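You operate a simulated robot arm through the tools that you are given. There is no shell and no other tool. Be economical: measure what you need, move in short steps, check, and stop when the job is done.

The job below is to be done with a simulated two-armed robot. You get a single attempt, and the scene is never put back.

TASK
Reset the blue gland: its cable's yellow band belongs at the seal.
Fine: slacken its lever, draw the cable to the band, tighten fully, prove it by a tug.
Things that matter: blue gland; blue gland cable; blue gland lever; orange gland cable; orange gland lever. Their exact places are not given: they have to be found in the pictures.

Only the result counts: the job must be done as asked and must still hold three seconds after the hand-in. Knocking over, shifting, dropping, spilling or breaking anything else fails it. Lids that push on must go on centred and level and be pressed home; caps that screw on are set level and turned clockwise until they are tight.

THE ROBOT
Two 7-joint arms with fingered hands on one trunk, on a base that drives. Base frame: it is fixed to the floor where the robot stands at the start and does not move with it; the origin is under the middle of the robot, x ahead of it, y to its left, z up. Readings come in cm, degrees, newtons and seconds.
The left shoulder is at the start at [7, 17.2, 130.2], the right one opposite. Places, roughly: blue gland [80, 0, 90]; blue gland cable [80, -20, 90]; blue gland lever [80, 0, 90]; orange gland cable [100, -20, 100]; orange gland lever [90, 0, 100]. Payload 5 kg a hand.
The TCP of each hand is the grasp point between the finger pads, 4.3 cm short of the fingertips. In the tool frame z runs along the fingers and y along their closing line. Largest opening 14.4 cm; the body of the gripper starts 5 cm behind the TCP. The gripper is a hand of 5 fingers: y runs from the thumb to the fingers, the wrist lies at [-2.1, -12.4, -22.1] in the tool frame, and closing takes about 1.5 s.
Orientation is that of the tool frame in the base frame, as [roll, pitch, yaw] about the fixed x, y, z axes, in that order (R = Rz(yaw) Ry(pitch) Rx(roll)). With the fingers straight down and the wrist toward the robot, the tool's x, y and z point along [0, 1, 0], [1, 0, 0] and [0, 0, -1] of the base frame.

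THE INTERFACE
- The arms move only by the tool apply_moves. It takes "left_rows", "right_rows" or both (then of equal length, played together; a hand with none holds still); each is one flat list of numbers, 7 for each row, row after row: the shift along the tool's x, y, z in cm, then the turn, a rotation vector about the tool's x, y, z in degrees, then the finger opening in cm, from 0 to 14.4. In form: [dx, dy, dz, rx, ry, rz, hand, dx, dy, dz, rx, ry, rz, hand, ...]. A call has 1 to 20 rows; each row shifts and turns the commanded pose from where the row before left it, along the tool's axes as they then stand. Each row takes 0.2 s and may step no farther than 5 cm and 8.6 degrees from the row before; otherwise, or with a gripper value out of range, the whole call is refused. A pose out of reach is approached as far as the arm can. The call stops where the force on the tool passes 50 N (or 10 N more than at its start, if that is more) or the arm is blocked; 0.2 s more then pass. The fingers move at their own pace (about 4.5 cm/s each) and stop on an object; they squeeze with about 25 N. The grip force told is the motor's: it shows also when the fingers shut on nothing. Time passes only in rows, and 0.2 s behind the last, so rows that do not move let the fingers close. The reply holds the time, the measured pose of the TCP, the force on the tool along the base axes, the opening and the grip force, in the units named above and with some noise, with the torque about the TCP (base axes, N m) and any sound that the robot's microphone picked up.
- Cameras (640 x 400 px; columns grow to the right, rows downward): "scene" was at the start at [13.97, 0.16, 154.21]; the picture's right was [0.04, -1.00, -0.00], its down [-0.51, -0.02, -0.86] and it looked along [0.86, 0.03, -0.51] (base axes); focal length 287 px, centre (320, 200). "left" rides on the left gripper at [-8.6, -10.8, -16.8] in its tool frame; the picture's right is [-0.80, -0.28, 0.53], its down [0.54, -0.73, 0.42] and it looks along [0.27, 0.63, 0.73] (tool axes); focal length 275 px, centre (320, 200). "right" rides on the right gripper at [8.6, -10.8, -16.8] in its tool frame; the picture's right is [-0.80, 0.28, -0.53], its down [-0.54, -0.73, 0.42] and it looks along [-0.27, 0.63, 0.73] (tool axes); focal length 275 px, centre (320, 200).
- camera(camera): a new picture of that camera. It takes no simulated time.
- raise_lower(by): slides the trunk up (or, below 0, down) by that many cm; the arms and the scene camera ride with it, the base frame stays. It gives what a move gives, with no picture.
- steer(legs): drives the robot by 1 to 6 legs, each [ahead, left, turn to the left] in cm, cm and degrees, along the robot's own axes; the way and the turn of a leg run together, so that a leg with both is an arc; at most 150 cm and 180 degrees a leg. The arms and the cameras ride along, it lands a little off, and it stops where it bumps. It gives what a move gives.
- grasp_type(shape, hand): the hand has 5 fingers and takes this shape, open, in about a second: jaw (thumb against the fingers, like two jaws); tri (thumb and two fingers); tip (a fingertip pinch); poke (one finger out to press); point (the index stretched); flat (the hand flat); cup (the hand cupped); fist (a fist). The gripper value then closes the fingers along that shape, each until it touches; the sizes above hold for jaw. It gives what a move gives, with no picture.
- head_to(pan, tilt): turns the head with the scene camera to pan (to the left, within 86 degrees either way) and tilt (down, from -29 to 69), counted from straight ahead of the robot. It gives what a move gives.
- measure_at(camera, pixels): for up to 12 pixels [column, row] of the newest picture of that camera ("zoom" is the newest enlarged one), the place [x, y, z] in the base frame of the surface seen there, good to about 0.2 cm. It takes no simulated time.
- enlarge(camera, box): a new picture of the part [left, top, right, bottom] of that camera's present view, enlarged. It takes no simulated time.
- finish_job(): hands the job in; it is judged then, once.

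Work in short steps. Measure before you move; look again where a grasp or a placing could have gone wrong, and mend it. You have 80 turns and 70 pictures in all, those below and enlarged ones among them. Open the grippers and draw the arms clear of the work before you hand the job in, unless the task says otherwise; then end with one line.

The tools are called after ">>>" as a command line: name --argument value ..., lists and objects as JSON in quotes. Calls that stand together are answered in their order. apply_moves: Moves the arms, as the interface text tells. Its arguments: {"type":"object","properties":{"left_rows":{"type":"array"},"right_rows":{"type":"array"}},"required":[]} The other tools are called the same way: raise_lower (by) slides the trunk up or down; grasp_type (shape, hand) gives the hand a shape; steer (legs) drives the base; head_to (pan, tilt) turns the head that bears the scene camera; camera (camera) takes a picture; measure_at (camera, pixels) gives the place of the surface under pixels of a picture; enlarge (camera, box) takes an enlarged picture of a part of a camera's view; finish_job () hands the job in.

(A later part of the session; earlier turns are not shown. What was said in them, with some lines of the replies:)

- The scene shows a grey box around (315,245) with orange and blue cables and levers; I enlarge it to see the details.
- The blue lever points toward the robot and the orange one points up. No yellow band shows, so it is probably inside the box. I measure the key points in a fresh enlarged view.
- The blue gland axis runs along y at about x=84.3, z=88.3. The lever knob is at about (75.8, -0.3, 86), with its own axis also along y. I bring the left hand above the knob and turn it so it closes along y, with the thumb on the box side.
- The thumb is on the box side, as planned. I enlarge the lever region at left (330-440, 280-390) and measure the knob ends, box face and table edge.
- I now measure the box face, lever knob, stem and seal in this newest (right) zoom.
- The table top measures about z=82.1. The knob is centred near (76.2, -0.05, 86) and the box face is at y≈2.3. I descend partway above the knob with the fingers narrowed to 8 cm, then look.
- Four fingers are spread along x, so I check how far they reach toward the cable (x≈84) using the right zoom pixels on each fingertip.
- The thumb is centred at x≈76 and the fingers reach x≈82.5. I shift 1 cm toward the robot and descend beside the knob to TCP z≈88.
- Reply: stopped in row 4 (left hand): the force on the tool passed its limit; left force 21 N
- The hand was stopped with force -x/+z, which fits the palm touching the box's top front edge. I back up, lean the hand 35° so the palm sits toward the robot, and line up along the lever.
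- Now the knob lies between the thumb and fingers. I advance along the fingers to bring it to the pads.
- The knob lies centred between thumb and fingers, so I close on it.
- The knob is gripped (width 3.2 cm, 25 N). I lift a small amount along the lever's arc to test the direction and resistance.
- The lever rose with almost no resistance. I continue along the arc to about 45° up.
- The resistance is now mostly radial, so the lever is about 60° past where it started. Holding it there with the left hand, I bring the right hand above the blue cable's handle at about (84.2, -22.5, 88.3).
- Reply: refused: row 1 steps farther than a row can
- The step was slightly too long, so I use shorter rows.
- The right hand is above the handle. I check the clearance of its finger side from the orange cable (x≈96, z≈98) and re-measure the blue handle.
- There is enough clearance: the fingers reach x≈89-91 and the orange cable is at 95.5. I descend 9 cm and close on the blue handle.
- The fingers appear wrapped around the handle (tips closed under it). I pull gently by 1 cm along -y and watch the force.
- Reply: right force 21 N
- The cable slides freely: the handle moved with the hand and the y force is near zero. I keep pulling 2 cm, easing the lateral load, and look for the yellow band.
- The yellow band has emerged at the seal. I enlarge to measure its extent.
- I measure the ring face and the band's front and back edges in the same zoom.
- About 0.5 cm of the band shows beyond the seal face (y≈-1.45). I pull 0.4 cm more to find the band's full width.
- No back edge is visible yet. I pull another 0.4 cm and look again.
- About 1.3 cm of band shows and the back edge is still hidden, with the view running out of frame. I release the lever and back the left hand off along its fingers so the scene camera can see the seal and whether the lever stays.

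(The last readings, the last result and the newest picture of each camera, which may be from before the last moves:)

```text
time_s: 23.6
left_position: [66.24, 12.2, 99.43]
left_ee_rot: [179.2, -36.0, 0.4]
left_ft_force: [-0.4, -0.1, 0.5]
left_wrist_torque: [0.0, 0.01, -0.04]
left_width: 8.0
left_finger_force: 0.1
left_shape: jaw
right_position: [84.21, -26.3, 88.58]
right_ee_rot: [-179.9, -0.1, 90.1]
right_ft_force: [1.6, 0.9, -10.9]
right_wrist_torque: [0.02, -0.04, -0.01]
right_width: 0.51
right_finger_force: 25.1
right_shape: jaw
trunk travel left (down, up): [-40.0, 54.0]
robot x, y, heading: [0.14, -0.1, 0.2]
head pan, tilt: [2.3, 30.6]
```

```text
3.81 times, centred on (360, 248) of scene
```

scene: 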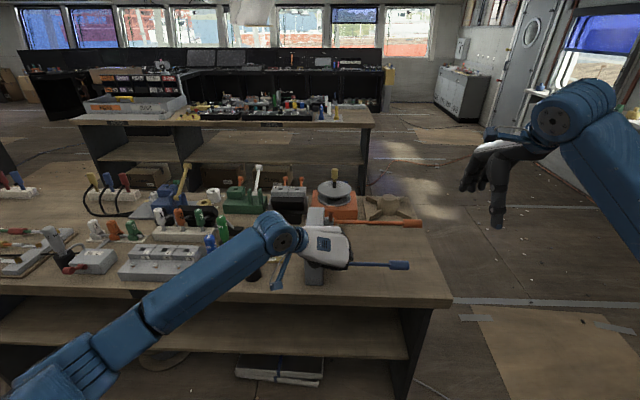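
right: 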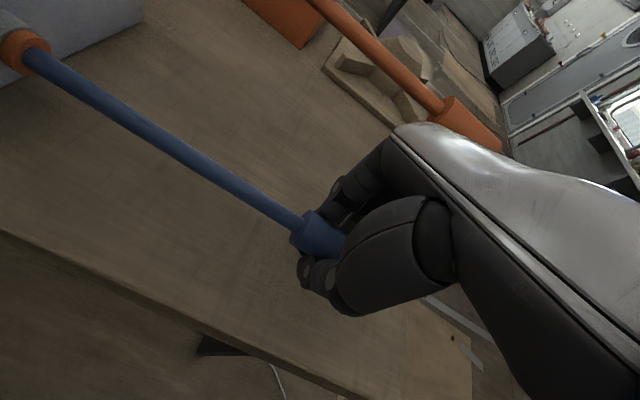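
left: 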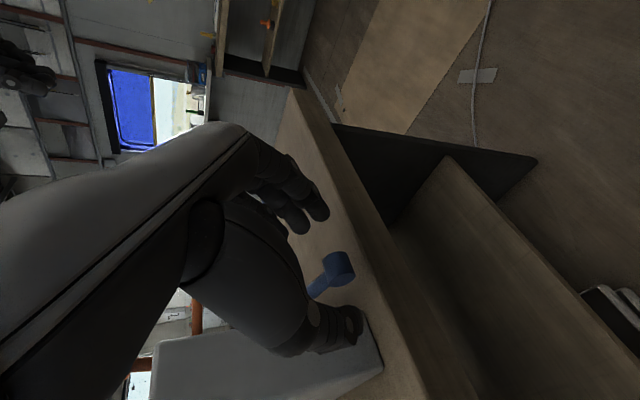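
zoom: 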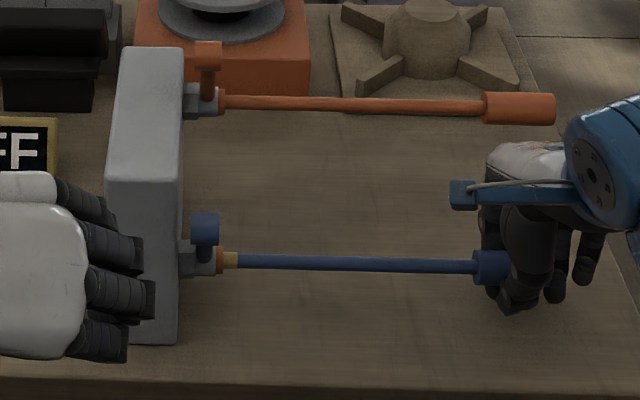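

The lever stays up and the band is visible at (230,260) in the zoom. I enlarge this area further.

>>> enlarge --camera "scene" --box '[325, 245, 361, 270]'

>>> measure_at --camera "zoom" --pixels '[[185, 200], [205, 200], [222, 200], [240, 205], [260, 205], [285, 208], [300, 208], [320, 208], [350, 208], [150, 200], [130, 120], [130, 60]]'

```text
16.00 times, centred on (343, 258) of scene
```

zoom: 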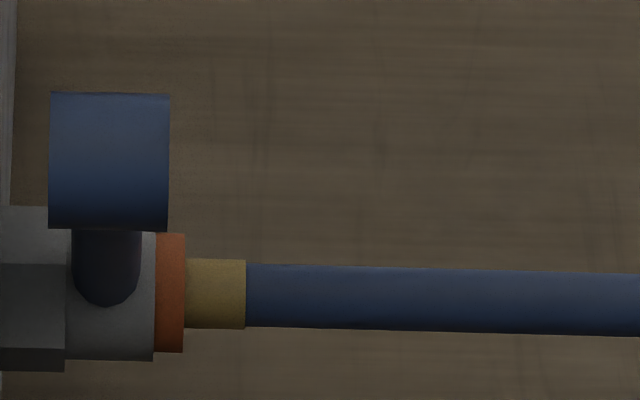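

```text
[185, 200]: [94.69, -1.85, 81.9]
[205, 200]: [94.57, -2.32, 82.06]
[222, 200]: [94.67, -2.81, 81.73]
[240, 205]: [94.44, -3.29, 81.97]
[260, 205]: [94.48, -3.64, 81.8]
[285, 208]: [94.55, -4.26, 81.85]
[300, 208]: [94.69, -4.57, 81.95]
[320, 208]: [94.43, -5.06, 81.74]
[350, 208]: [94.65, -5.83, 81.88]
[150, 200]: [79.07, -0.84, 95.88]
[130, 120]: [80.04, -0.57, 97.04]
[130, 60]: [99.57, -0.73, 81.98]
```

The orange seal ring is thinner now with the lever up than it was at the start. That suggests lever-down is tight, squeezing the seal out, and this position is slack. I pull 0.5 cm more to find the band's back edge.

>>> apply_moves --right_rows '[-0.25, 0, 0, 0, 0, 0, 0, -0.25, 0, 0, 0, 0, 0, 0, 0, 0, 0, 0, 0, 0, 0]'

>>> enlarge --camera "scene" --box '[325, 245, 361, 270]'

```text
time_s: 24.4
left_position: [66.25, 12.2, 99.27]
left_ee_rot: [179.2, -35.9, 0.4]
left_ft_force: [-0.1, 0.1, 0.6]
left_wrist_torque: [-0.01, 0.0, -0.01]
left_width: 7.96
left_finger_force: 0.1
left_shape: jaw
right_position: [84.3, -26.83, 88.45]
right_ee_rot: [-179.8, 0.0, 90.0]
right_ft_force: [-2.5, 0.9, -12.3]
right_wrist_torque: [-0.02, 0.04, -0.02]
right_width: 0.53
right_finger_force: 25.3
right_shape: jaw
trunk travel left (down, up): [-40.0, 54.0]
robot x, y, heading: [0.04, 0.07, 0.0]
head pan, tilt: [2.3, 30.6]
```

```text
16.00 times, centred on (343, 258) of scene
```

zoom: 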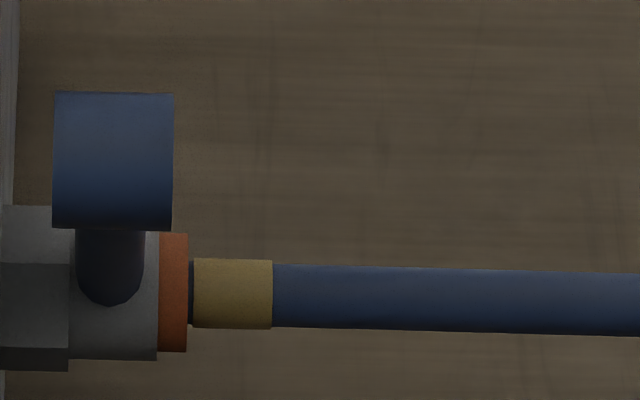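

The band is now fully out, from px 193 to 273 at 49 px/cm, so it is about 1.6 cm wide. Its centre is 0.9 cm beyond the seal face (px 188). I push the cable back 0.85 cm so the band is centred at the seal mouth.

>>> apply_moves --right_rows '[0.4, 0, 0, 0, 0, 0, 0, 0.45, 0, 0.1, 0, 0, 0, 0, 0, 0, 0, 0, 0, 0, 0]'

>>> enlarge --camera "scene" --box '[325, 245, 361, 270]'

```text
time_s: 25.2
left_position: [66.19, 12.26, 99.22]
left_ee_rot: [179.2, -35.9, 0.4]
left_ft_force: [-0.3, 0.1, -1.6]
left_wrist_torque: [0.01, -0.02, -0.01]
left_width: 7.97
left_finger_force: 0.0
left_shape: jaw
right_position: [84.14, -25.84, 88.52]
right_ee_rot: [-179.8, 0.0, 90.2]
right_ft_force: [-3.5, -0.9, -11.3]
right_wrist_torque: [-0.01, 0.05, -0.05]
right_width: 0.53
right_finger_force: 25.1
right_shape: jaw
trunk travel left (down, up): [-40.0, 54.0]
robot x, y, heading: [0.29, 0.06, -0.3]
head pan, tilt: [2.3, 30.6]
```

```text
16.00 times, centred on (343, 258) of scene
```

zoom: 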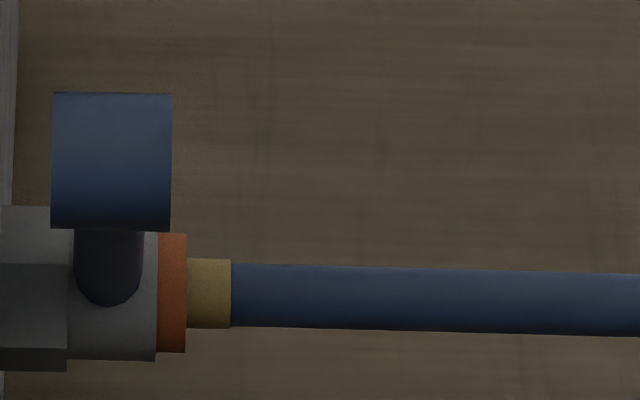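

The band is now half out at the slack seal face (187–231 px ≈ 0.9 cm). The right hand keeps holding the cable while the left hand retraces its path to regrip the lever knob.

>>> apply_moves --left_rows '[0, 4, 0, 0, 0, 0, 8, 0, 4, 0, 0, 0, 0, 8, 0, 4.1, 0, 0, 0, 0, 8, 3.5, 0, 0, 0, 0, 0, 8, 3.5, 0, 3, 0, 0, 0, 8, 0, 0, 3, 0, 0, 0, 8, 0, 0, 2, 0, 0, 0, 8, 0, 0, 2, 0, 0, 0, 8, 0, 0, 0, 0, 0, 0, 4, 0, 0, 0, 0, 0, 0, 0, 0, 0, 0, 0, 0, 0, 0, 0, 0, 0, 0, 0, 0, 0, 0, 0, 0, 0, 0, 0, 0, 0, 0, 0, 0, 0, 0, 0]'

>>> enlarge --camera "left" --box '[220, 140, 420, 380]'

```text
time_s: 28.2
left_position: [77.48, -0.22, 95.47]
left_ee_rot: [179.2, -35.9, 0.3]
left_ft_force: [2.7, -10.0, -3.6]
left_wrist_torque: [0.01, 0.13, -0.3]
left_width: 1.56
left_finger_force: 25.6
left_shape: jaw
right_position: [84.19, -25.99, 88.42]
right_ee_rot: [-180.0, -0.1, 90.0]
right_ft_force: [-2.6, 1.2, -5.7]
right_wrist_torque: [-0.02, 0.03, -0.03]
right_width: 0.52
right_finger_force: 25.1
right_shape: jaw
trunk travel left (down, up): [-40.0, 54.0]
robot x, y, heading: [0.03, -0.05, -0.2]
head pan, tilt: [2.3, 30.6]
```

```text
1.67 times, centred on (320, 260) of left
```

zoom: 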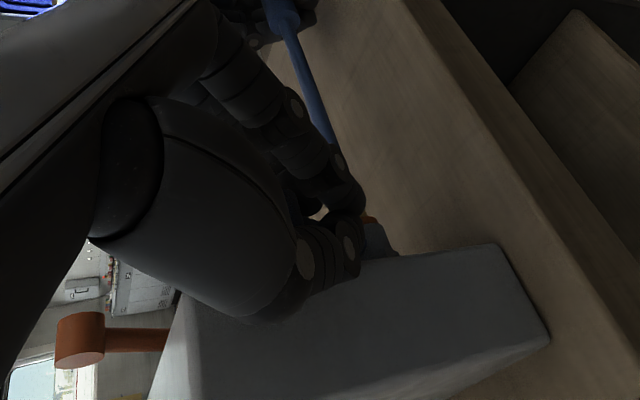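

The lever is held (width 1.6 cm, likely at the stem next to the knob). I swing it back down along the reverse arc.

>>> apply_moves --left_rows '[-1.07, 0, 0.31, 0, 0, 0, 0, -1.07, 0, 0.31, 0, 0, 0, 0, -0.95, 0, 0.58, 0, 0, 0, 0, -0.95, 0, 0.58, 0, 0, 0, 0, -0.77, 0, 0.8, 0, 0, 0, 0, -0.77, 0, 0.8, 0, 0, 0, 0, 0, 0, 0, 0, 0, 0, 0]'

>>> enlarge --camera "left" --box '[220, 140, 420, 380]'

```text
time_s: 29.8
left_position: [75.17, -0.04, 89.43]
left_ee_rot: [179.3, -35.8, 0.4]
left_ft_force: [-0.7, -4.3, 0.0]
left_wrist_torque: [0.0, 0.0, -0.19]
left_width: 1.49
left_finger_force: 25.5
left_shape: jaw
right_position: [84.22, -26.01, 88.48]
right_ee_rot: [-179.9, 0.1, 90.1]
right_ft_force: [-1.3, -1.2, -8.0]
right_wrist_torque: [-0.03, 0.01, -0.06]
right_width: 0.51
right_finger_force: 24.9
right_shape: jaw
trunk travel left (down, up): [-40.0, 54.0]
robot x, y, heading: [0.14, -0.03, 0.1]
head pan, tilt: [2.3, 30.6]
```

```text
1.67 times, centred on (320, 260) of left
```

zoom: 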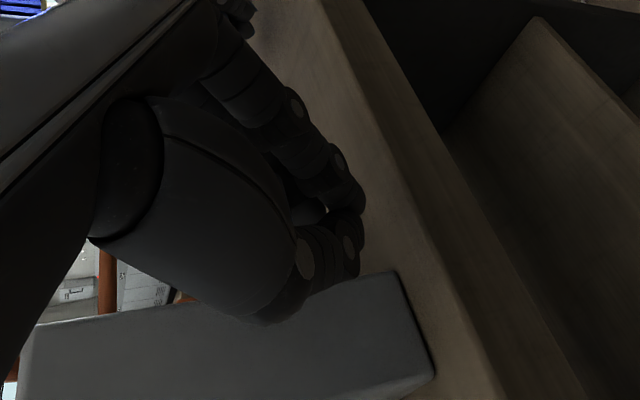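

Forces are small, so I check whether the lever came along, in the scene view.

>>> enlarge --camera "scene" --box '[280, 200, 400, 290]'

>>> enlarge --camera "right" --box '[0, 0, 160, 120]'

```text
4.44 times, centred on (340, 245) of scene
```

zoom: 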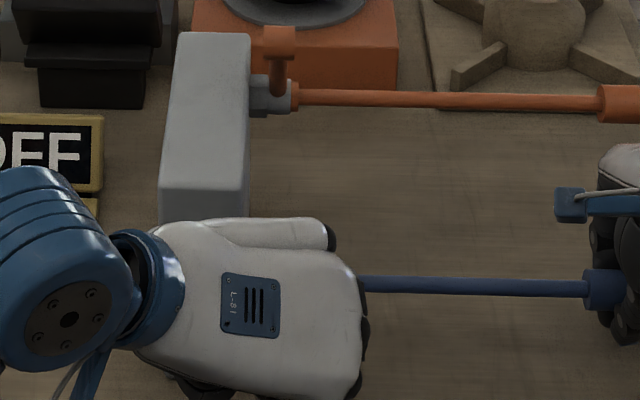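

```text
3.33 times, centred on (80, 60) of right
```

zoom: 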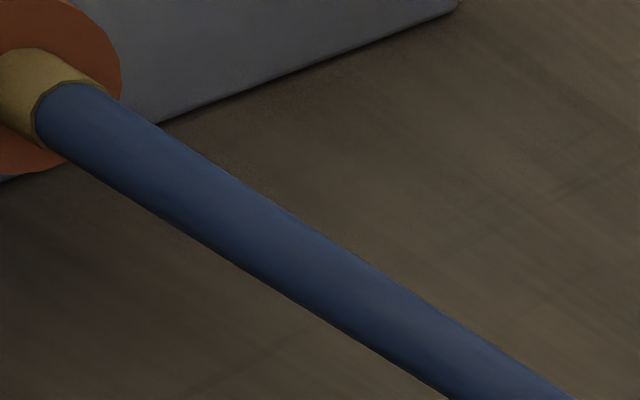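

No upright lever is visible and the ring looks larger, so the lever seems to be coming along. I continue down past the original position until I meet force.

>>> apply_moves --left_rows '[-0.27, 0, 0.5, 0, 0, 0, 0, -0.27, 0, 0.5, 0, 0, 0, 0, -0.27, 0, 0.5, 0, 0, 0, 0, -0.27, 0, 0.5, 0, 0, 0, 0, -0.2, 0, 0.5, 0, 0, 0, 0, -0.2, 0, 0.5, 0, 0, 0, 0, 0, 0, 0, 0, 0, 0, 0]'

>>> enlarge --camera "left" --box '[220, 140, 420, 380]'

```text
time_s: 31.4
left_position: [75.52, -0.22, 86.25]
left_ee_rot: [179.3, -36.0, 0.3]
left_ft_force: [-5.6, -3.7, 5.2]
left_wrist_torque: [0.04, -0.5, -0.15]
left_width: 1.44
left_finger_force: 25.0
left_shape: jaw
right_position: [84.11, -25.9, 88.65]
right_ee_rot: [-179.9, -0.1, 90.1]
right_ft_force: [3.2, 1.4, -11.1]
right_wrist_torque: [0.0, -0.02, -0.05]
right_width: 0.52
right_finger_force: 25.1
right_shape: jaw
trunk travel left (down, up): [-40.0, 54.0]
robot x, y, heading: [-0.25, -0.22, -0.0]
head pan, tilt: [2.3, 30.6]
```

```text
1.67 times, centred on (320, 260) of left
```

zoom: 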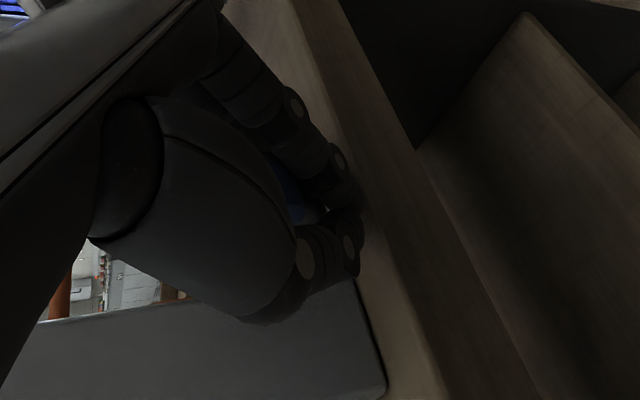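

Light resistance is building near the original lever position. I open and back the left hand off to look before pressing it home from above.

>>> apply_moves --left_rows '[0, 0, 0, 0, 0, 0, 3, 0, 0, 0, 0, 0, 0, 6, 0, 0, 0, 0, 0, 0, 8, 0, 0, 0, 0, 0, 0, 8, 0, 0, -3, 0, 0, 0, 8, 0, 0, -4, 0, 0, 0, 8, 0, 0, -4, 0, 0, 0, 8, 0, -4, 0, 0, 0, 0, 8, 0, -4, 0, 0, 0, 0, 8, 0, -4, 0, 0, 0, 0, 8, 0, 0, 0, 0, 0, 0, 8]'

>>> enlarge --camera "scene" --box '[320, 243, 376, 283]'

```text
time_s: 33.8
left_position: [69.03, 11.75, 95.05]
left_ee_rot: [179.3, -36.0, 0.4]
left_ft_force: [-1.1, -0.1, 1.2]
left_wrist_torque: [0.01, -0.06, 0.01]
left_width: 8.02
left_finger_force: 0.0
left_shape: jaw
right_position: [84.14, -25.95, 88.64]
right_ee_rot: [-179.9, -0.2, 90.1]
right_ft_force: [-0.7, 2.4, -9.7]
right_wrist_torque: [0.05, 0.04, -0.01]
right_width: 0.51
right_finger_force: 25.2
right_shape: jaw
trunk travel left (down, up): [-40.0, 54.0]
robot x, y, heading: [-0.15, -0.15, 0.2]
head pan, tilt: [2.3, 30.6]
```

```text
10.00 times, centred on (348, 263) of scene
```

zoom: 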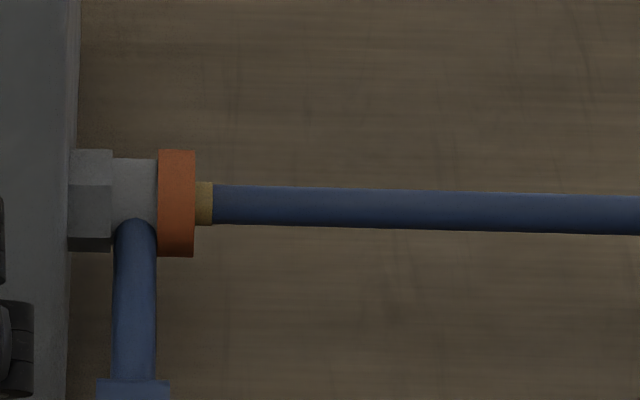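

The seal is bulged again, as at the start, and the band peeks out 0.55 cm. I measure the knob to compare the lever angle with the original position.

>>> enlarge --camera "scene" --box '[290, 195, 430, 300]'

>>> measure_at --camera "zoom" --pixels '[[203, 345], [203, 335], [203, 355], [203, 300], [203, 320], [203, 285]]'

```text
3.81 times, centred on (360, 248) of scene
```

zoom: 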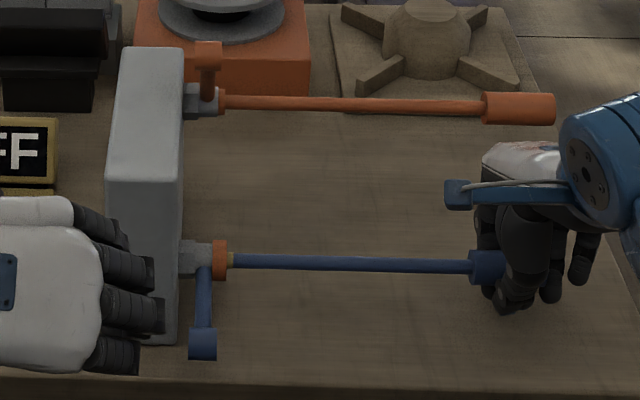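

```text
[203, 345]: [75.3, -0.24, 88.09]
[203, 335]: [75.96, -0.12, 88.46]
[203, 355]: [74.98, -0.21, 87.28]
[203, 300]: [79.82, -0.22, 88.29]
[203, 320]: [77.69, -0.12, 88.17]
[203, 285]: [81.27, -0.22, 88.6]
```

The knob sits about 1 cm higher than at the start, so the gland is not fully tight. I switch the left hand to a one-finger poke for pressing the knob down from above, and look at the finger's position.

>>> grasp_type --hand "left" --shape "poke"

>>> camera --camera "left"

>>> enlarge --camera "scene" --box '[240, 190, 400, 310]'

```text
time_s: 34.7
left_position: [68.94, 11.7, 95.06]
left_ee_rot: [179.4, -35.8, 0.4]
left_ft_force: [-0.2, -1.0, 0.1]
left_wrist_torque: [0.01, -0.03, -0.02]
left_width: 0.0
left_finger_force: 0.1
left_shape: poke
right_position: [84.16, -25.98, 88.56]
right_ee_rot: [-179.9, 0.1, 90.1]
right_ft_force: [-3.9, 0.5, -8.8]
right_wrist_torque: [-0.02, 0.05, -0.03]
right_width: 0.49
right_finger_force: 25.2
right_shape: jaw
trunk travel left (down, up): [-40.0, 54.0]
robot x, y, heading: [-0.16, -0.26, 0.1]
head pan, tilt: [2.3, 30.6]
```

```text
21 pictures are left
```

left: 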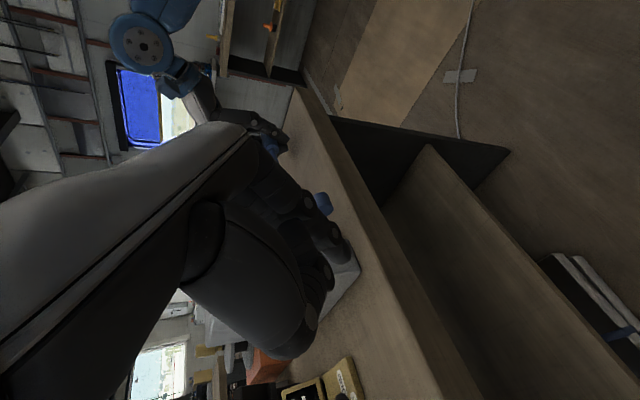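

```text
3.33 times, centred on (320, 250) of scene
```

zoom: 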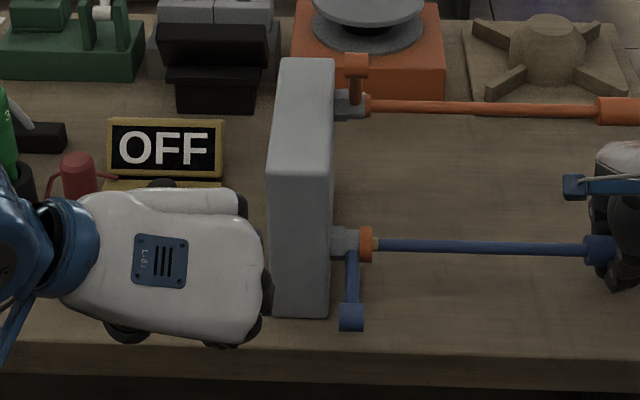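

I measure the pointing finger's tip in the left picture, around (345,252).

>>> measure_at --camera "left" --pixels '[[345, 252], [338, 240], [330, 230], [345, 240], [325, 272], [310, 205], [335, 257], [323, 207]]'

>>> enlarge --camera "left" --box '[240, 120, 400, 360]'

```text
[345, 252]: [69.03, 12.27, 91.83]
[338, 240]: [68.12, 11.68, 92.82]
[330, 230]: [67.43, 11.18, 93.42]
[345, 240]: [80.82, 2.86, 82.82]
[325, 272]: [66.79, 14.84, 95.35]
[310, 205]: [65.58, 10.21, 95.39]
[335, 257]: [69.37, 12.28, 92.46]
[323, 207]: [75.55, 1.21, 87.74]
```

```text
1.67 times, centred on (320, 240) of left
```

zoom: 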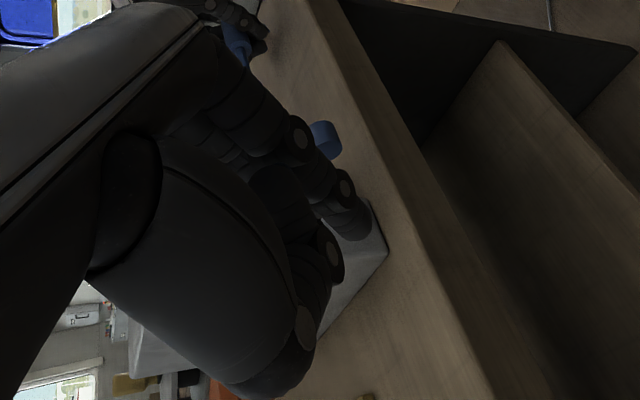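

The tip sits at about TCP + (0.5, 0.5, -3.5). I bring it just above the knob top, to TCP (75, -0.6, 93.5).

>>> apply_moves --left_rows '[0, 4.1, 0, 0, 0, 0, 0, 0, 4.1, 0, 0, 0, 0, 0, 0, 4.1, 0, 0, 0, 0, 0, 2, 0, 2.4, 0, 0, 0, 0, 2, 0, 2.4, 0, 0, 0, 0, 0, 0, 0, 0, 0, 0, 0]'

>>> enlarge --camera "left" --box '[240, 120, 400, 360]'

```text
time_s: 36.1
left_position: [75.28, -0.34, 93.68]
left_ee_rot: [179.1, -35.9, 0.4]
left_ft_force: [0.4, 0.3, 0.2]
left_wrist_torque: [-0.05, -0.03, -0.01]
left_width: 0.0
left_finger_force: 0.1
left_shape: poke
right_position: [84.17, -25.85, 88.51]
right_ee_rot: [-180.0, 0.0, 90.0]
right_ft_force: [-4.1, 0.2, -8.8]
right_wrist_torque: [-0.04, 0.07, -0.03]
right_width: 0.5
right_finger_force: 25.5
right_shape: jaw
trunk travel left (down, up): [-40.0, 54.0]
robot x, y, heading: [-0.35, -0.04, -0.1]
head pan, tilt: [2.3, 30.6]
```

```text
1.67 times, centred on (320, 240) of left
```

zoom: 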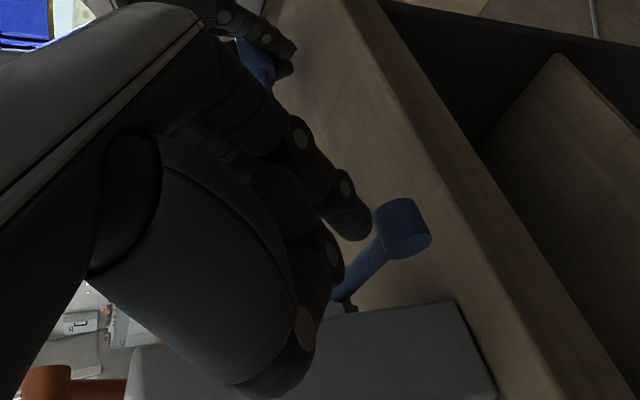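

The tip is near zoom (360,230) and the knob at (405,228). I measure both.

>>> measure_at --camera "zoom" --pixels '[[358, 225], [362, 235], [345, 205], [352, 215], [400, 215], [420, 240], [380, 250], [410, 225]]'

```text
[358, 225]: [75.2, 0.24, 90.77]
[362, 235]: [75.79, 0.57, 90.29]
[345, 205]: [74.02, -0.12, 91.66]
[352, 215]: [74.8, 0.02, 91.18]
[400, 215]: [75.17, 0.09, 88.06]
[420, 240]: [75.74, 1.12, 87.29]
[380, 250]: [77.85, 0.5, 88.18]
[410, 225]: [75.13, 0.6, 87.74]
```

The tip is directly above the knob, about 1.7 cm higher. I press straight down in 0.5 cm steps until resistance stops it.

>>> apply_moves --left_rows '[-0.295, 0, 0.405, 0, 0, 0, 0, -0.295, 0, 0.405, 0, 0, 0, 0, -0.295, 0, 0.405, 0, 0, 0, 0, -0.295, 0, 0.405, 0, 0, 0, 0, -0.295, 0, 0.405, 0, 0, 0, 0, -0.295, 0, 0.405, 0, 0, 0, 0, 0, 0, 0, 0, 0, 0, 0]'

>>> enlarge --camera "left" --box '[240, 120, 400, 360]'

```text
time_s: 37.7
left_position: [75.07, -0.93, 91.11]
left_ee_rot: [179.0, -36.2, 0.4]
left_ft_force: [-18.1, -7.8, 47.0]
left_wrist_torque: [-0.34, 0.41, -0.09]
left_width: 0.01
left_finger_force: 0.1
left_shape: poke
right_position: [83.85, -26.09, 88.55]
right_ee_rot: [-179.9, -0.1, 90.2]
right_ft_force: [12.6, 4.2, -26.9]
right_wrist_torque: [0.01, 0.04, 0.0]
right_width: 0.48
right_finger_force: 25.1
right_shape: jaw
trunk travel left (down, up): [-40.0, 54.0]
robot x, y, heading: [0.07, -0.12, 0.1]
head pan, tilt: [2.3, 30.6]
```

```text
1.67 times, centred on (320, 240) of left
```

zoom: 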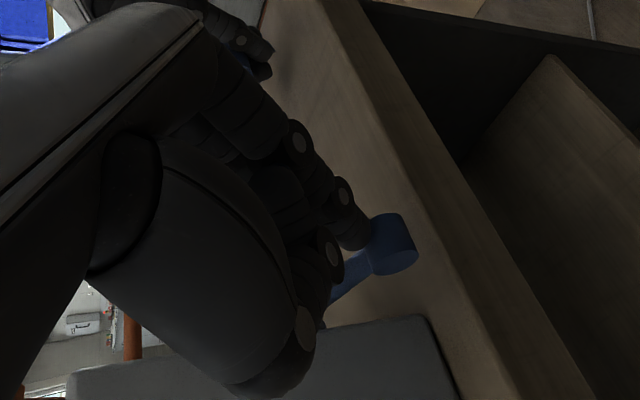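

The finger presses with about 50 N on the knob. I measure the knob height under load.

>>> measure_at --camera "zoom" --pixels '[[390, 225], [380, 232], [400, 230], [405, 245], [365, 270], [350, 285]]'

```text
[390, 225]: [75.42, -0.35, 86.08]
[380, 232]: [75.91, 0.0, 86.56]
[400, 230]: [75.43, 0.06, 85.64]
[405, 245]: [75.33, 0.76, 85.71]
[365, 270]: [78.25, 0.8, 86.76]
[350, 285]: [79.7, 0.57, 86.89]
```

The knob is now lower than it was at the start (top ≈86.5 vs 87.2). I press a little more to make sure it is at its stop.

>>> apply_moves --left_rows '[-0.295, 0, 0.405, 0, 0, 0, 0, -0.295, 0, 0.405, 0, 0, 0, 0, -0.295, 0, 0.405, 0, 0, 0, 0, 0, 0, 0, 0, 0, 0, 0]'

>>> enlarge --camera "left" --box '[240, 120, 400, 360]'

```text
time_s: 38.1
left_position: [75.05, -0.96, 91.21]
left_ee_rot: [178.3, -36.7, 0.6]
left_ft_force: [-14.4, 2.0, 26.2]
left_wrist_torque: [0.04, 0.43, -0.02]
left_width: 0.0
left_finger_force: 0.1
left_shape: poke
right_position: [83.95, -25.89, 88.52]
right_ee_rot: [-180.0, 0.1, 90.0]
right_ft_force: [8.1, -2.4, -8.1]
right_wrist_torque: [-0.05, -0.08, -0.08]
right_width: 0.52
right_finger_force: 25.2
right_shape: jaw
trunk travel left (down, up): [-40.0, 54.0]
robot x, y, heading: [0.04, -0.06, 0.2]
head pan, tilt: [2.3, 30.6]
stopped in row 2 (left hand): the force on the tool passed its limit (the readings are from after the stop); the commanded pose is now the measured one
```

```text
1.67 times, centred on (320, 240) of left
```

zoom: 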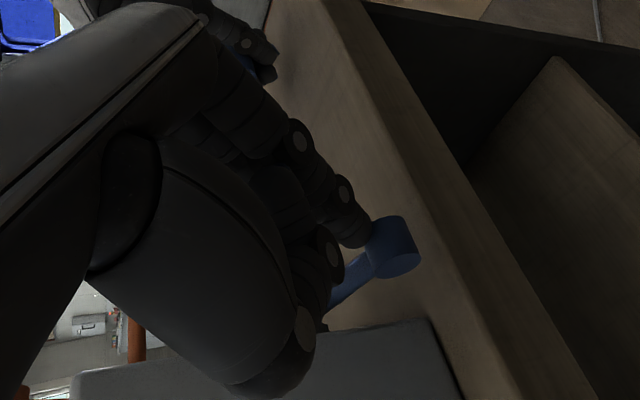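

It hit the force limit without moving further, so the lever is at its stop. I lift the finger off, move the left hand away, and check the lever, seal and band.

>>> apply_moves --left_rows '[1.2, 0, -1.6, 0, 0, 0, 0, 1.2, 0, -1.6, 0, 0, 0, 0, -2, 0, -3, 0, 0, 0, 0, -2, 0, -3, 0, 0, 0, 0, 0, -4, 0, 0, 0, 0, 0, 0, -4, 0, 0, 0, 0, 0, 0, -4, 0, 0, 0, 0, 0, 0, 0, 0, 0, 0, 0, 0]'

>>> enlarge --camera "scene" --box '[320, 248, 376, 288]'

>>> measure_at --camera "zoom" --pixels '[[135, 330], [135, 350], [135, 370], [135, 250], [135, 290], [170, 150], [215, 155], [260, 155]]'

```text
time_s: 39.9
left_position: [68.48, 10.94, 97.06]
left_ee_rot: [178.7, -36.4, 0.5]
left_ft_force: [0.0, 0.3, 0.7]
left_wrist_torque: [0.0, -0.01, 0.01]
left_width: 0.01
left_finger_force: 0.0
left_shape: poke
right_position: [84.05, -25.95, 88.48]
right_ee_rot: [-179.8, -0.2, 90.1]
right_ft_force: [0.4, -1.0, -2.9]
right_wrist_torque: [-0.02, 0.03, -0.07]
right_width: 0.59
right_finger_force: 25.0
right_shape: jaw
trunk travel left (down, up): [-40.0, 54.0]
robot x, y, heading: [0.09, 0.07, -0.0]
head pan, tilt: [2.3, 30.6]
```

```text
10.00 times, centred on (348, 268) of scene
```

zoom: 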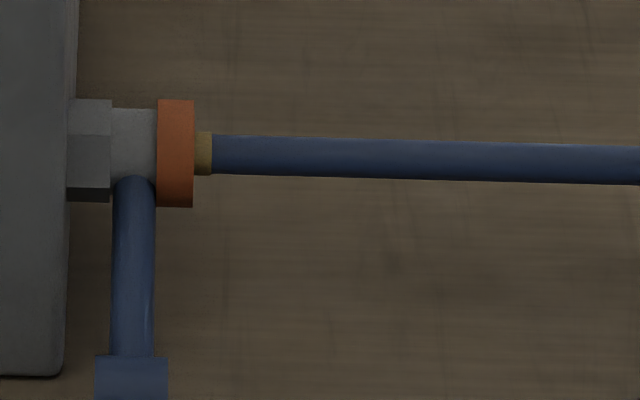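

```text
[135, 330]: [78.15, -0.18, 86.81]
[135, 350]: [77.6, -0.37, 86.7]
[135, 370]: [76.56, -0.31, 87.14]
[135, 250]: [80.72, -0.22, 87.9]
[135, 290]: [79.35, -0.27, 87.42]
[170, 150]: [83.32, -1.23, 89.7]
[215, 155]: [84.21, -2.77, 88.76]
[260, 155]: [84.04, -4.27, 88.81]
```

The lever is back at (slightly beyond) its original tight angle, the seal is bulged and the band still shows 0.58 cm. Now I tug: the right hand pulls -y by small steps while I watch the force.

>>> apply_moves --right_rows '[-0.25, 0, 0, 0, 0, 0, 0, -0.25, 0, 0, 0, 0, 0, 0, -0.25, 0, 0, 0, 0, 0, 0, 0, 0, 0, 0, 0, 0, 0, 0, 0, 0, 0, 0, 0, 0]'

>>> enlarge --camera "scene" --box '[320, 248, 376, 288]'

```text
time_s: 41.1
left_position: [68.48, 11.16, 96.92]
left_ee_rot: [178.6, -36.3, 0.6]
left_ft_force: [-0.5, -0.2, 0.3]
left_wrist_torque: [-0.04, 0.0, 0.01]
left_width: 0.0
left_finger_force: 0.1
left_shape: poke
right_position: [84.07, -26.52, 88.36]
right_ee_rot: [-179.6, 0.0, 90.1]
right_ft_force: [-3.4, 15.0, -7.9]
right_wrist_torque: [0.08, 0.1, 0.05]
right_width: 0.57
right_finger_force: 25.3
right_shape: jaw
trunk travel left (down, up): [-40.0, 54.0]
robot x, y, heading: [0.06, -0.07, -0.0]
head pan, tilt: [2.3, 30.6]
```

```text
10.00 times, centred on (348, 268) of scene
```

zoom: 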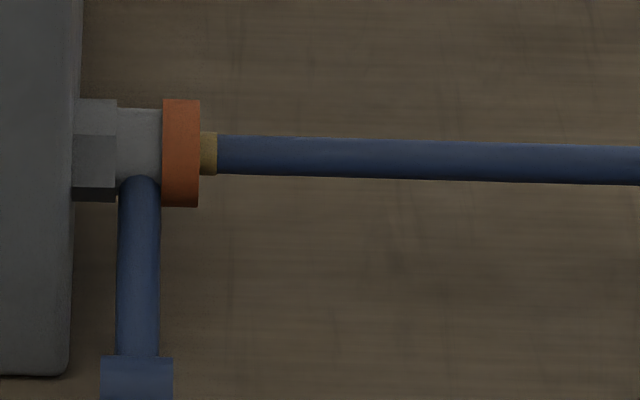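

At 15 N the cable holds: the band shows the same 18 px. I give one firmer tug.

>>> apply_moves --right_rows '[-0.4, 0, 0, 0, 0, 0, 0, -0.4, 0, 0, 0, 0, 0, 0, -0.4, 0, 0, 0, 0, 0, 0, 0, 0, 0, 0, 0, 0, 0, 0, 0, 0, 0, 0, 0, 0, 0, 0, 0, 0, 0, 0, 0]'

>>> enlarge --camera "scene" --box '[320, 248, 376, 288]'

```text
time_s: 42.5
left_position: [68.43, 11.16, 97.03]
left_ee_rot: [178.5, -36.3, 0.7]
left_ft_force: [0.9, -0.3, 0.5]
left_wrist_torque: [0.0, 0.0, -0.01]
left_width: 0.02
left_finger_force: 0.1
left_shape: poke
right_position: [84.16, -27.77, 88.37]
right_ee_rot: [-179.7, 0.0, 90.2]
right_ft_force: [-4.8, 14.6, -10.8]
right_wrist_torque: [0.0, 0.06, 0.02]
right_width: 0.52
right_finger_force: 25.2
right_shape: jaw
trunk travel left (down, up): [-40.0, 54.0]
robot x, y, heading: [0.19, 0.05, -0.1]
head pan, tilt: [2.3, 30.6]
```

```text
10.00 times, centred on (348, 268) of scene
```

zoom: 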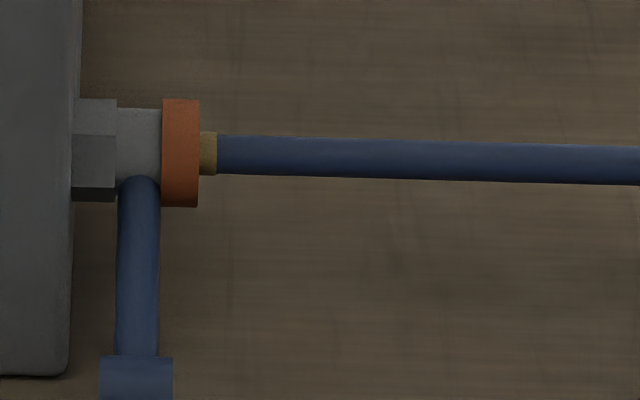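

The hand's friction limit is about 15 N and the cable stays put. For a firmer tug I reposition so the fingers catch the handle's shoulder (y≈-22.7) and pull against it.

>>> apply_moves --right_rows '[0.6, 0, 0, 0, 0, 0, 0.6, 0, 0, 0, 0, 0, 0, 4, 0, 0, 0, 0, 0, 0, 8, 0, 0, 0, 0, 0, 0, 8, 0, 0, 0, 0, 0, 0, 8, 2.6, 0, 0, 0, 0, 0, 8, 2.6, 0, 0, 0, 0, 0, 8, 2.6, 0, 0, 0, 0, 0, 8, 0, 0, 0, 0, 0, 0, 4, 0, 0, 0, 0, 0, 0, 0, 0, 0, 0, 0, 0, 0, 0, 0, 0, 0, 0, 0, 0, 0, 0, 0, 0, 0, 0, 0, 0, 0, 0, 0, 0, 0, 0, 0]'

>>> camera --camera "right"

```text
time_s: 45.5
left_position: [68.59, 11.17, 97.04]
left_ee_rot: [178.6, -36.3, 0.5]
left_ft_force: [-0.6, -0.3, -0.3]
left_wrist_torque: [-0.01, 0.03, -0.03]
left_width: 0.01
left_finger_force: 0.1
left_shape: poke
right_position: [84.02, -19.51, 88.39]
right_ee_rot: [-179.7, 0.0, 90.0]
right_ft_force: [4.4, 0.3, -0.4]
right_wrist_torque: [0.03, 0.01, 0.2]
right_width: 0.01
right_finger_force: 25.3
right_shape: jaw
trunk travel left (down, up): [-40.0, 54.0]
robot x, y, heading: [-0.17, -0.09, 0.1]
head pan, tilt: [2.3, 30.6]
```

```text
12 pictures are left
```

right: 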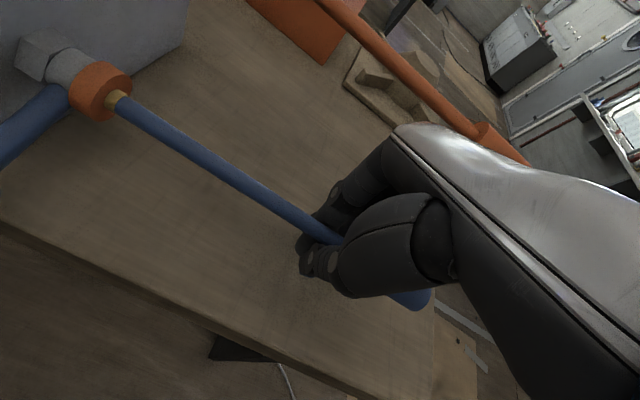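

The fingers are around the thin cable, inside the shoulder. I pull gradually along -y until the force is firm.

>>> apply_moves --right_rows '[-0.5, 0, 0, 0, 0, 0, 0, -0.5, 0, 0, 0, 0, 0, 0, -0.4, 0, 0, 0, 0, 0, 0, -0.3, 0, 0, 0, 0, 0, 0, -0.3, 0, 0, 0, 0, 0, 0, 0, 0, 0, 0, 0, 0, 0]'

```text
time_s: 46.9
left_position: [68.47, 10.98, 97.04]
left_ee_rot: [178.7, -36.3, 0.5]
left_ft_force: [-0.3, -0.1, 0.9]
left_wrist_torque: [0.02, 0.0, 0.02]
left_width: 0.0
left_finger_force: 0.1
left_shape: poke
right_position: [84.04, -21.4, 88.34]
right_ee_rot: [-179.7, 0.0, 90.1]
right_ft_force: [2.3, 3.3, -2.3]
right_wrist_torque: [0.15, 0.03, 0.27]
right_width: 0.01
right_finger_force: 25.2
right_shape: jaw
trunk travel left (down, up): [-40.0, 54.0]
robot x, y, heading: [-0.07, -0.29, -0.0]
head pan, tilt: [2.3, 30.6]
```

There is only light sliding so far, and the shoulder should meet the thumb soon. I continue in 0.3 cm steps.

>>> apply_moves --right_rows '[-0.3, 0, 0, 0, 0, 0, 0, -0.3, 0, 0, 0, 0, 0, 0, -0.3, 0, 0, 0, 0, 0, 0, -0.3, 0, 0, 0, 0, 0, 0, 0, 0, 0, 0, 0, 0, 0]'

>>> enlarge --camera "scene" --box '[320, 248, 376, 288]'

```text
time_s: 48.1
left_position: [68.53, 11.13, 97.06]
left_ee_rot: [178.5, -36.3, 0.6]
left_ft_force: [0.6, -0.7, 0.1]
left_wrist_torque: [0.03, -0.03, -0.02]
left_width: 0.0
left_finger_force: 0.1
left_shape: poke
right_position: [84.1, -22.41, 88.44]
right_ee_rot: [-179.7, 0.0, 90.2]
right_ft_force: [1.2, 13.3, -4.0]
right_wrist_torque: [0.16, 0.06, 0.18]
right_width: 0.01
right_finger_force: 25.0
right_shape: jaw
trunk travel left (down, up): [-40.0, 54.0]
robot x, y, heading: [0.09, 0.02, 0.3]
head pan, tilt: [2.3, 30.6]
```

```text
10.00 times, centred on (348, 268) of scene
```

zoom: 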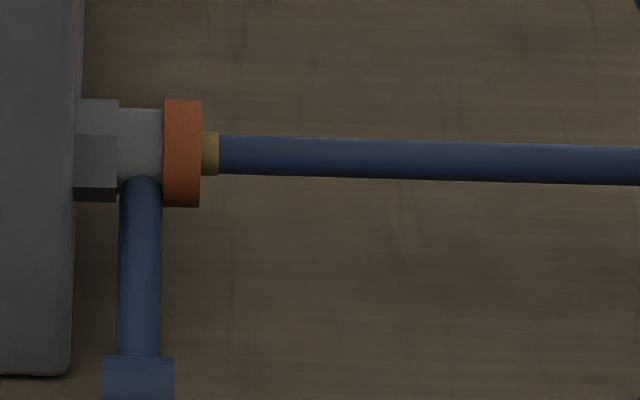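

The force is rising (13 N) and the band is still at 18 px. I pull on a little more for a firm tug.

>>> apply_moves --right_rows '[-0.3, 0, 0, 0, 0, 0, 0, -0.3, 0, 0, 0, 0, 0, 0, -0.3, 0, 0, 0, 0, 0, 0, 0, 0, 0, 0, 0, 0, 0]'

>>> enlarge --camera "scene" --box '[320, 248, 376, 288]'

```text
time_s: 49.1
left_position: [68.38, 11.38, 97.09]
left_ee_rot: [178.4, -36.3, 0.8]
left_ft_force: [-0.7, -0.7, 0.0]
left_wrist_torque: [0.01, -0.01, 0.01]
left_width: 0.01
left_finger_force: 0.1
left_shape: poke
right_position: [84.12, -22.91, 88.48]
right_ee_rot: [-179.8, 0.0, 90.3]
right_ft_force: [0.3, 43.3, -4.2]
right_wrist_torque: [0.24, 0.05, 0.17]
right_width: 0.0
right_finger_force: 24.6
right_shape: jaw
trunk travel left (down, up): [-40.0, 54.0]
robot x, y, heading: [0.15, 0.71, -0.3]
head pan, tilt: [2.3, 30.6]
```

```text
10.00 times, centred on (348, 268) of scene
```

zoom: 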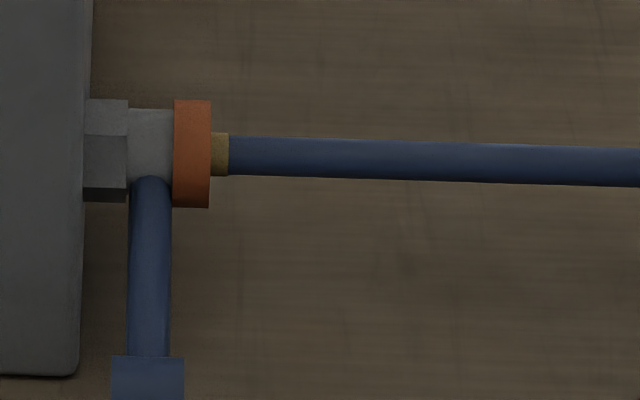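

The cable held a 43 N tug with the band unmoved (still 18 px). I relax the pull, open, and lift the right hand straight up; the left hand also backs away.

>>> apply_moves --right_rows '[0.6, 0, 0, 0, 0, 0, 0, 0.3, 0, 0, 0, 0, 0, 2, 0, 0, 0, 0, 0, 0, 6, 0, 0, 0, 0, 0, 0, 8, 0, 0, 0, 0, 0, 0, 8, 0, 0, -3, 0, 0, 0, 8, 0, 0, -4, 0, 0, 0, 8, 0, 0, -4.5, 0, 0, 0, 8, 0, 0, -4.5, 0, 0, 0, 8, 0, 0, -4.5, 0, 0, 0, 8, -4, -2, 0, 0, 0, 0, 8, -4, -2, 0, 0, 0, 0, 8, 0, 0, 0, 0, 0, 0, 8]' --left_rows '[0, 0, 0, 0, 0, 0, 0, 0, 0, 0, 0, 0, 0, 0, 0, 0, 0, 0, 0, 0, 0, 0, 0, 0, 0, 0, 0, 0, 0, 0, 0, 0, 0, 0, 0, 0, 0, -3, 0, 0, 0, 0, 0, 0, -3, 0, 0, 0, 0, 0, 0, -3, 0, 0, 0, 0, 0, 0, -3, 0, 0, 0, 0, 0, 0, 0, 0, 0, 0, 0, 0, 0, 0, 0, 0, 0, 0, 0, 0, 0, 0, 0, 0, 0, 0, 0, 0, 0, 0, 0, 0]'

>>> grasp_type --hand "left" --shape "jaw"

>>> camera --camera "scene"

>>> enlarge --camera "scene" --box '[290, 195, 430, 300]'

>>> measure_at --camera "zoom" --pixels '[[203, 345], [203, 300], [203, 320]]'

```text
time_s: 51.9
left_position: [61.48, 11.63, 106.41]
left_ee_rot: [178.5, -36.2, 0.6]
left_ft_force: [-0.5, 0.3, -0.8]
left_wrist_torque: [-0.06, -0.03, 0.0]
left_width: 0.02
left_finger_force: 0.1
left_shape: poke
right_position: [80.06, -30.53, 108.96]
right_ee_rot: [-179.7, 0.2, 90.1]
right_ft_force: [0.7, 0.6, -0.1]
right_wrist_torque: [-0.03, 0.03, 0.0]
right_width: 7.96
right_finger_force: 0.1
right_shape: jaw
trunk travel left (down, up): [-40.0, 54.0]
robot x, y, heading: [0.11, -0.3, -0.0]
head pan, tilt: [2.3, 30.6]
```

```text
time_s: 52.8
left_position: [61.23, 11.39, 106.4]
left_ee_rot: [178.7, -36.4, 0.5]
left_ft_force: [0.5, 0.7, -0.1]
left_wrist_torque: [0.0, -0.03, -0.02]
left_width: 14.38
left_finger_force: 0.1
left_shape: jaw
right_position: [79.89, -30.77, 108.95]
right_ee_rot: [-179.9, 0.0, 90.1]
right_ft_force: [0.3, 0.6, -0.3]
right_wrist_torque: [0.02, -0.03, -0.02]
right_width: 7.97
right_finger_force: 0.0
right_shape: jaw
trunk travel left (down, up): [-40.0, 54.0]
robot x, y, heading: [0.24, 0.01, 0.1]
head pan, tilt: [2.3, 30.6]
```

```text
9 pictures are left
```

scene: 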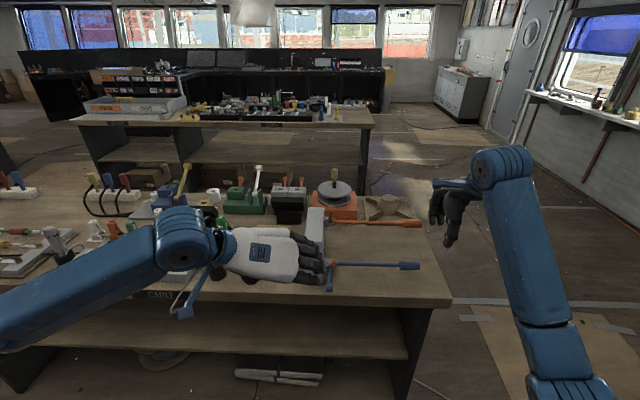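

```text
3.81 times, centred on (360, 248) of scene
```

zoom: 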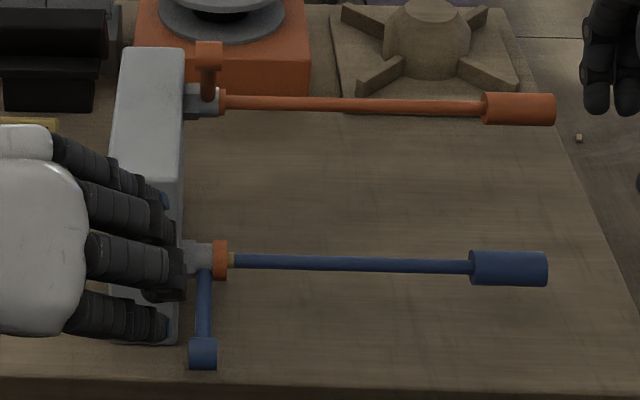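

```text
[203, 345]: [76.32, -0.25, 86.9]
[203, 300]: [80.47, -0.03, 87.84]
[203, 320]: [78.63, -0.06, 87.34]
```

The lever is at its tight stop, the band sits at the seal, the orange gland looks unchanged, and both hands are open and clear. I hand in.

>>> finish_job

```text
The job is handed in.
```

I reset the blue gland: its yellow band is centred at the seal with about 0.6 cm showing, its lever is fully tight, and the cable held a 43 N tug without moving.
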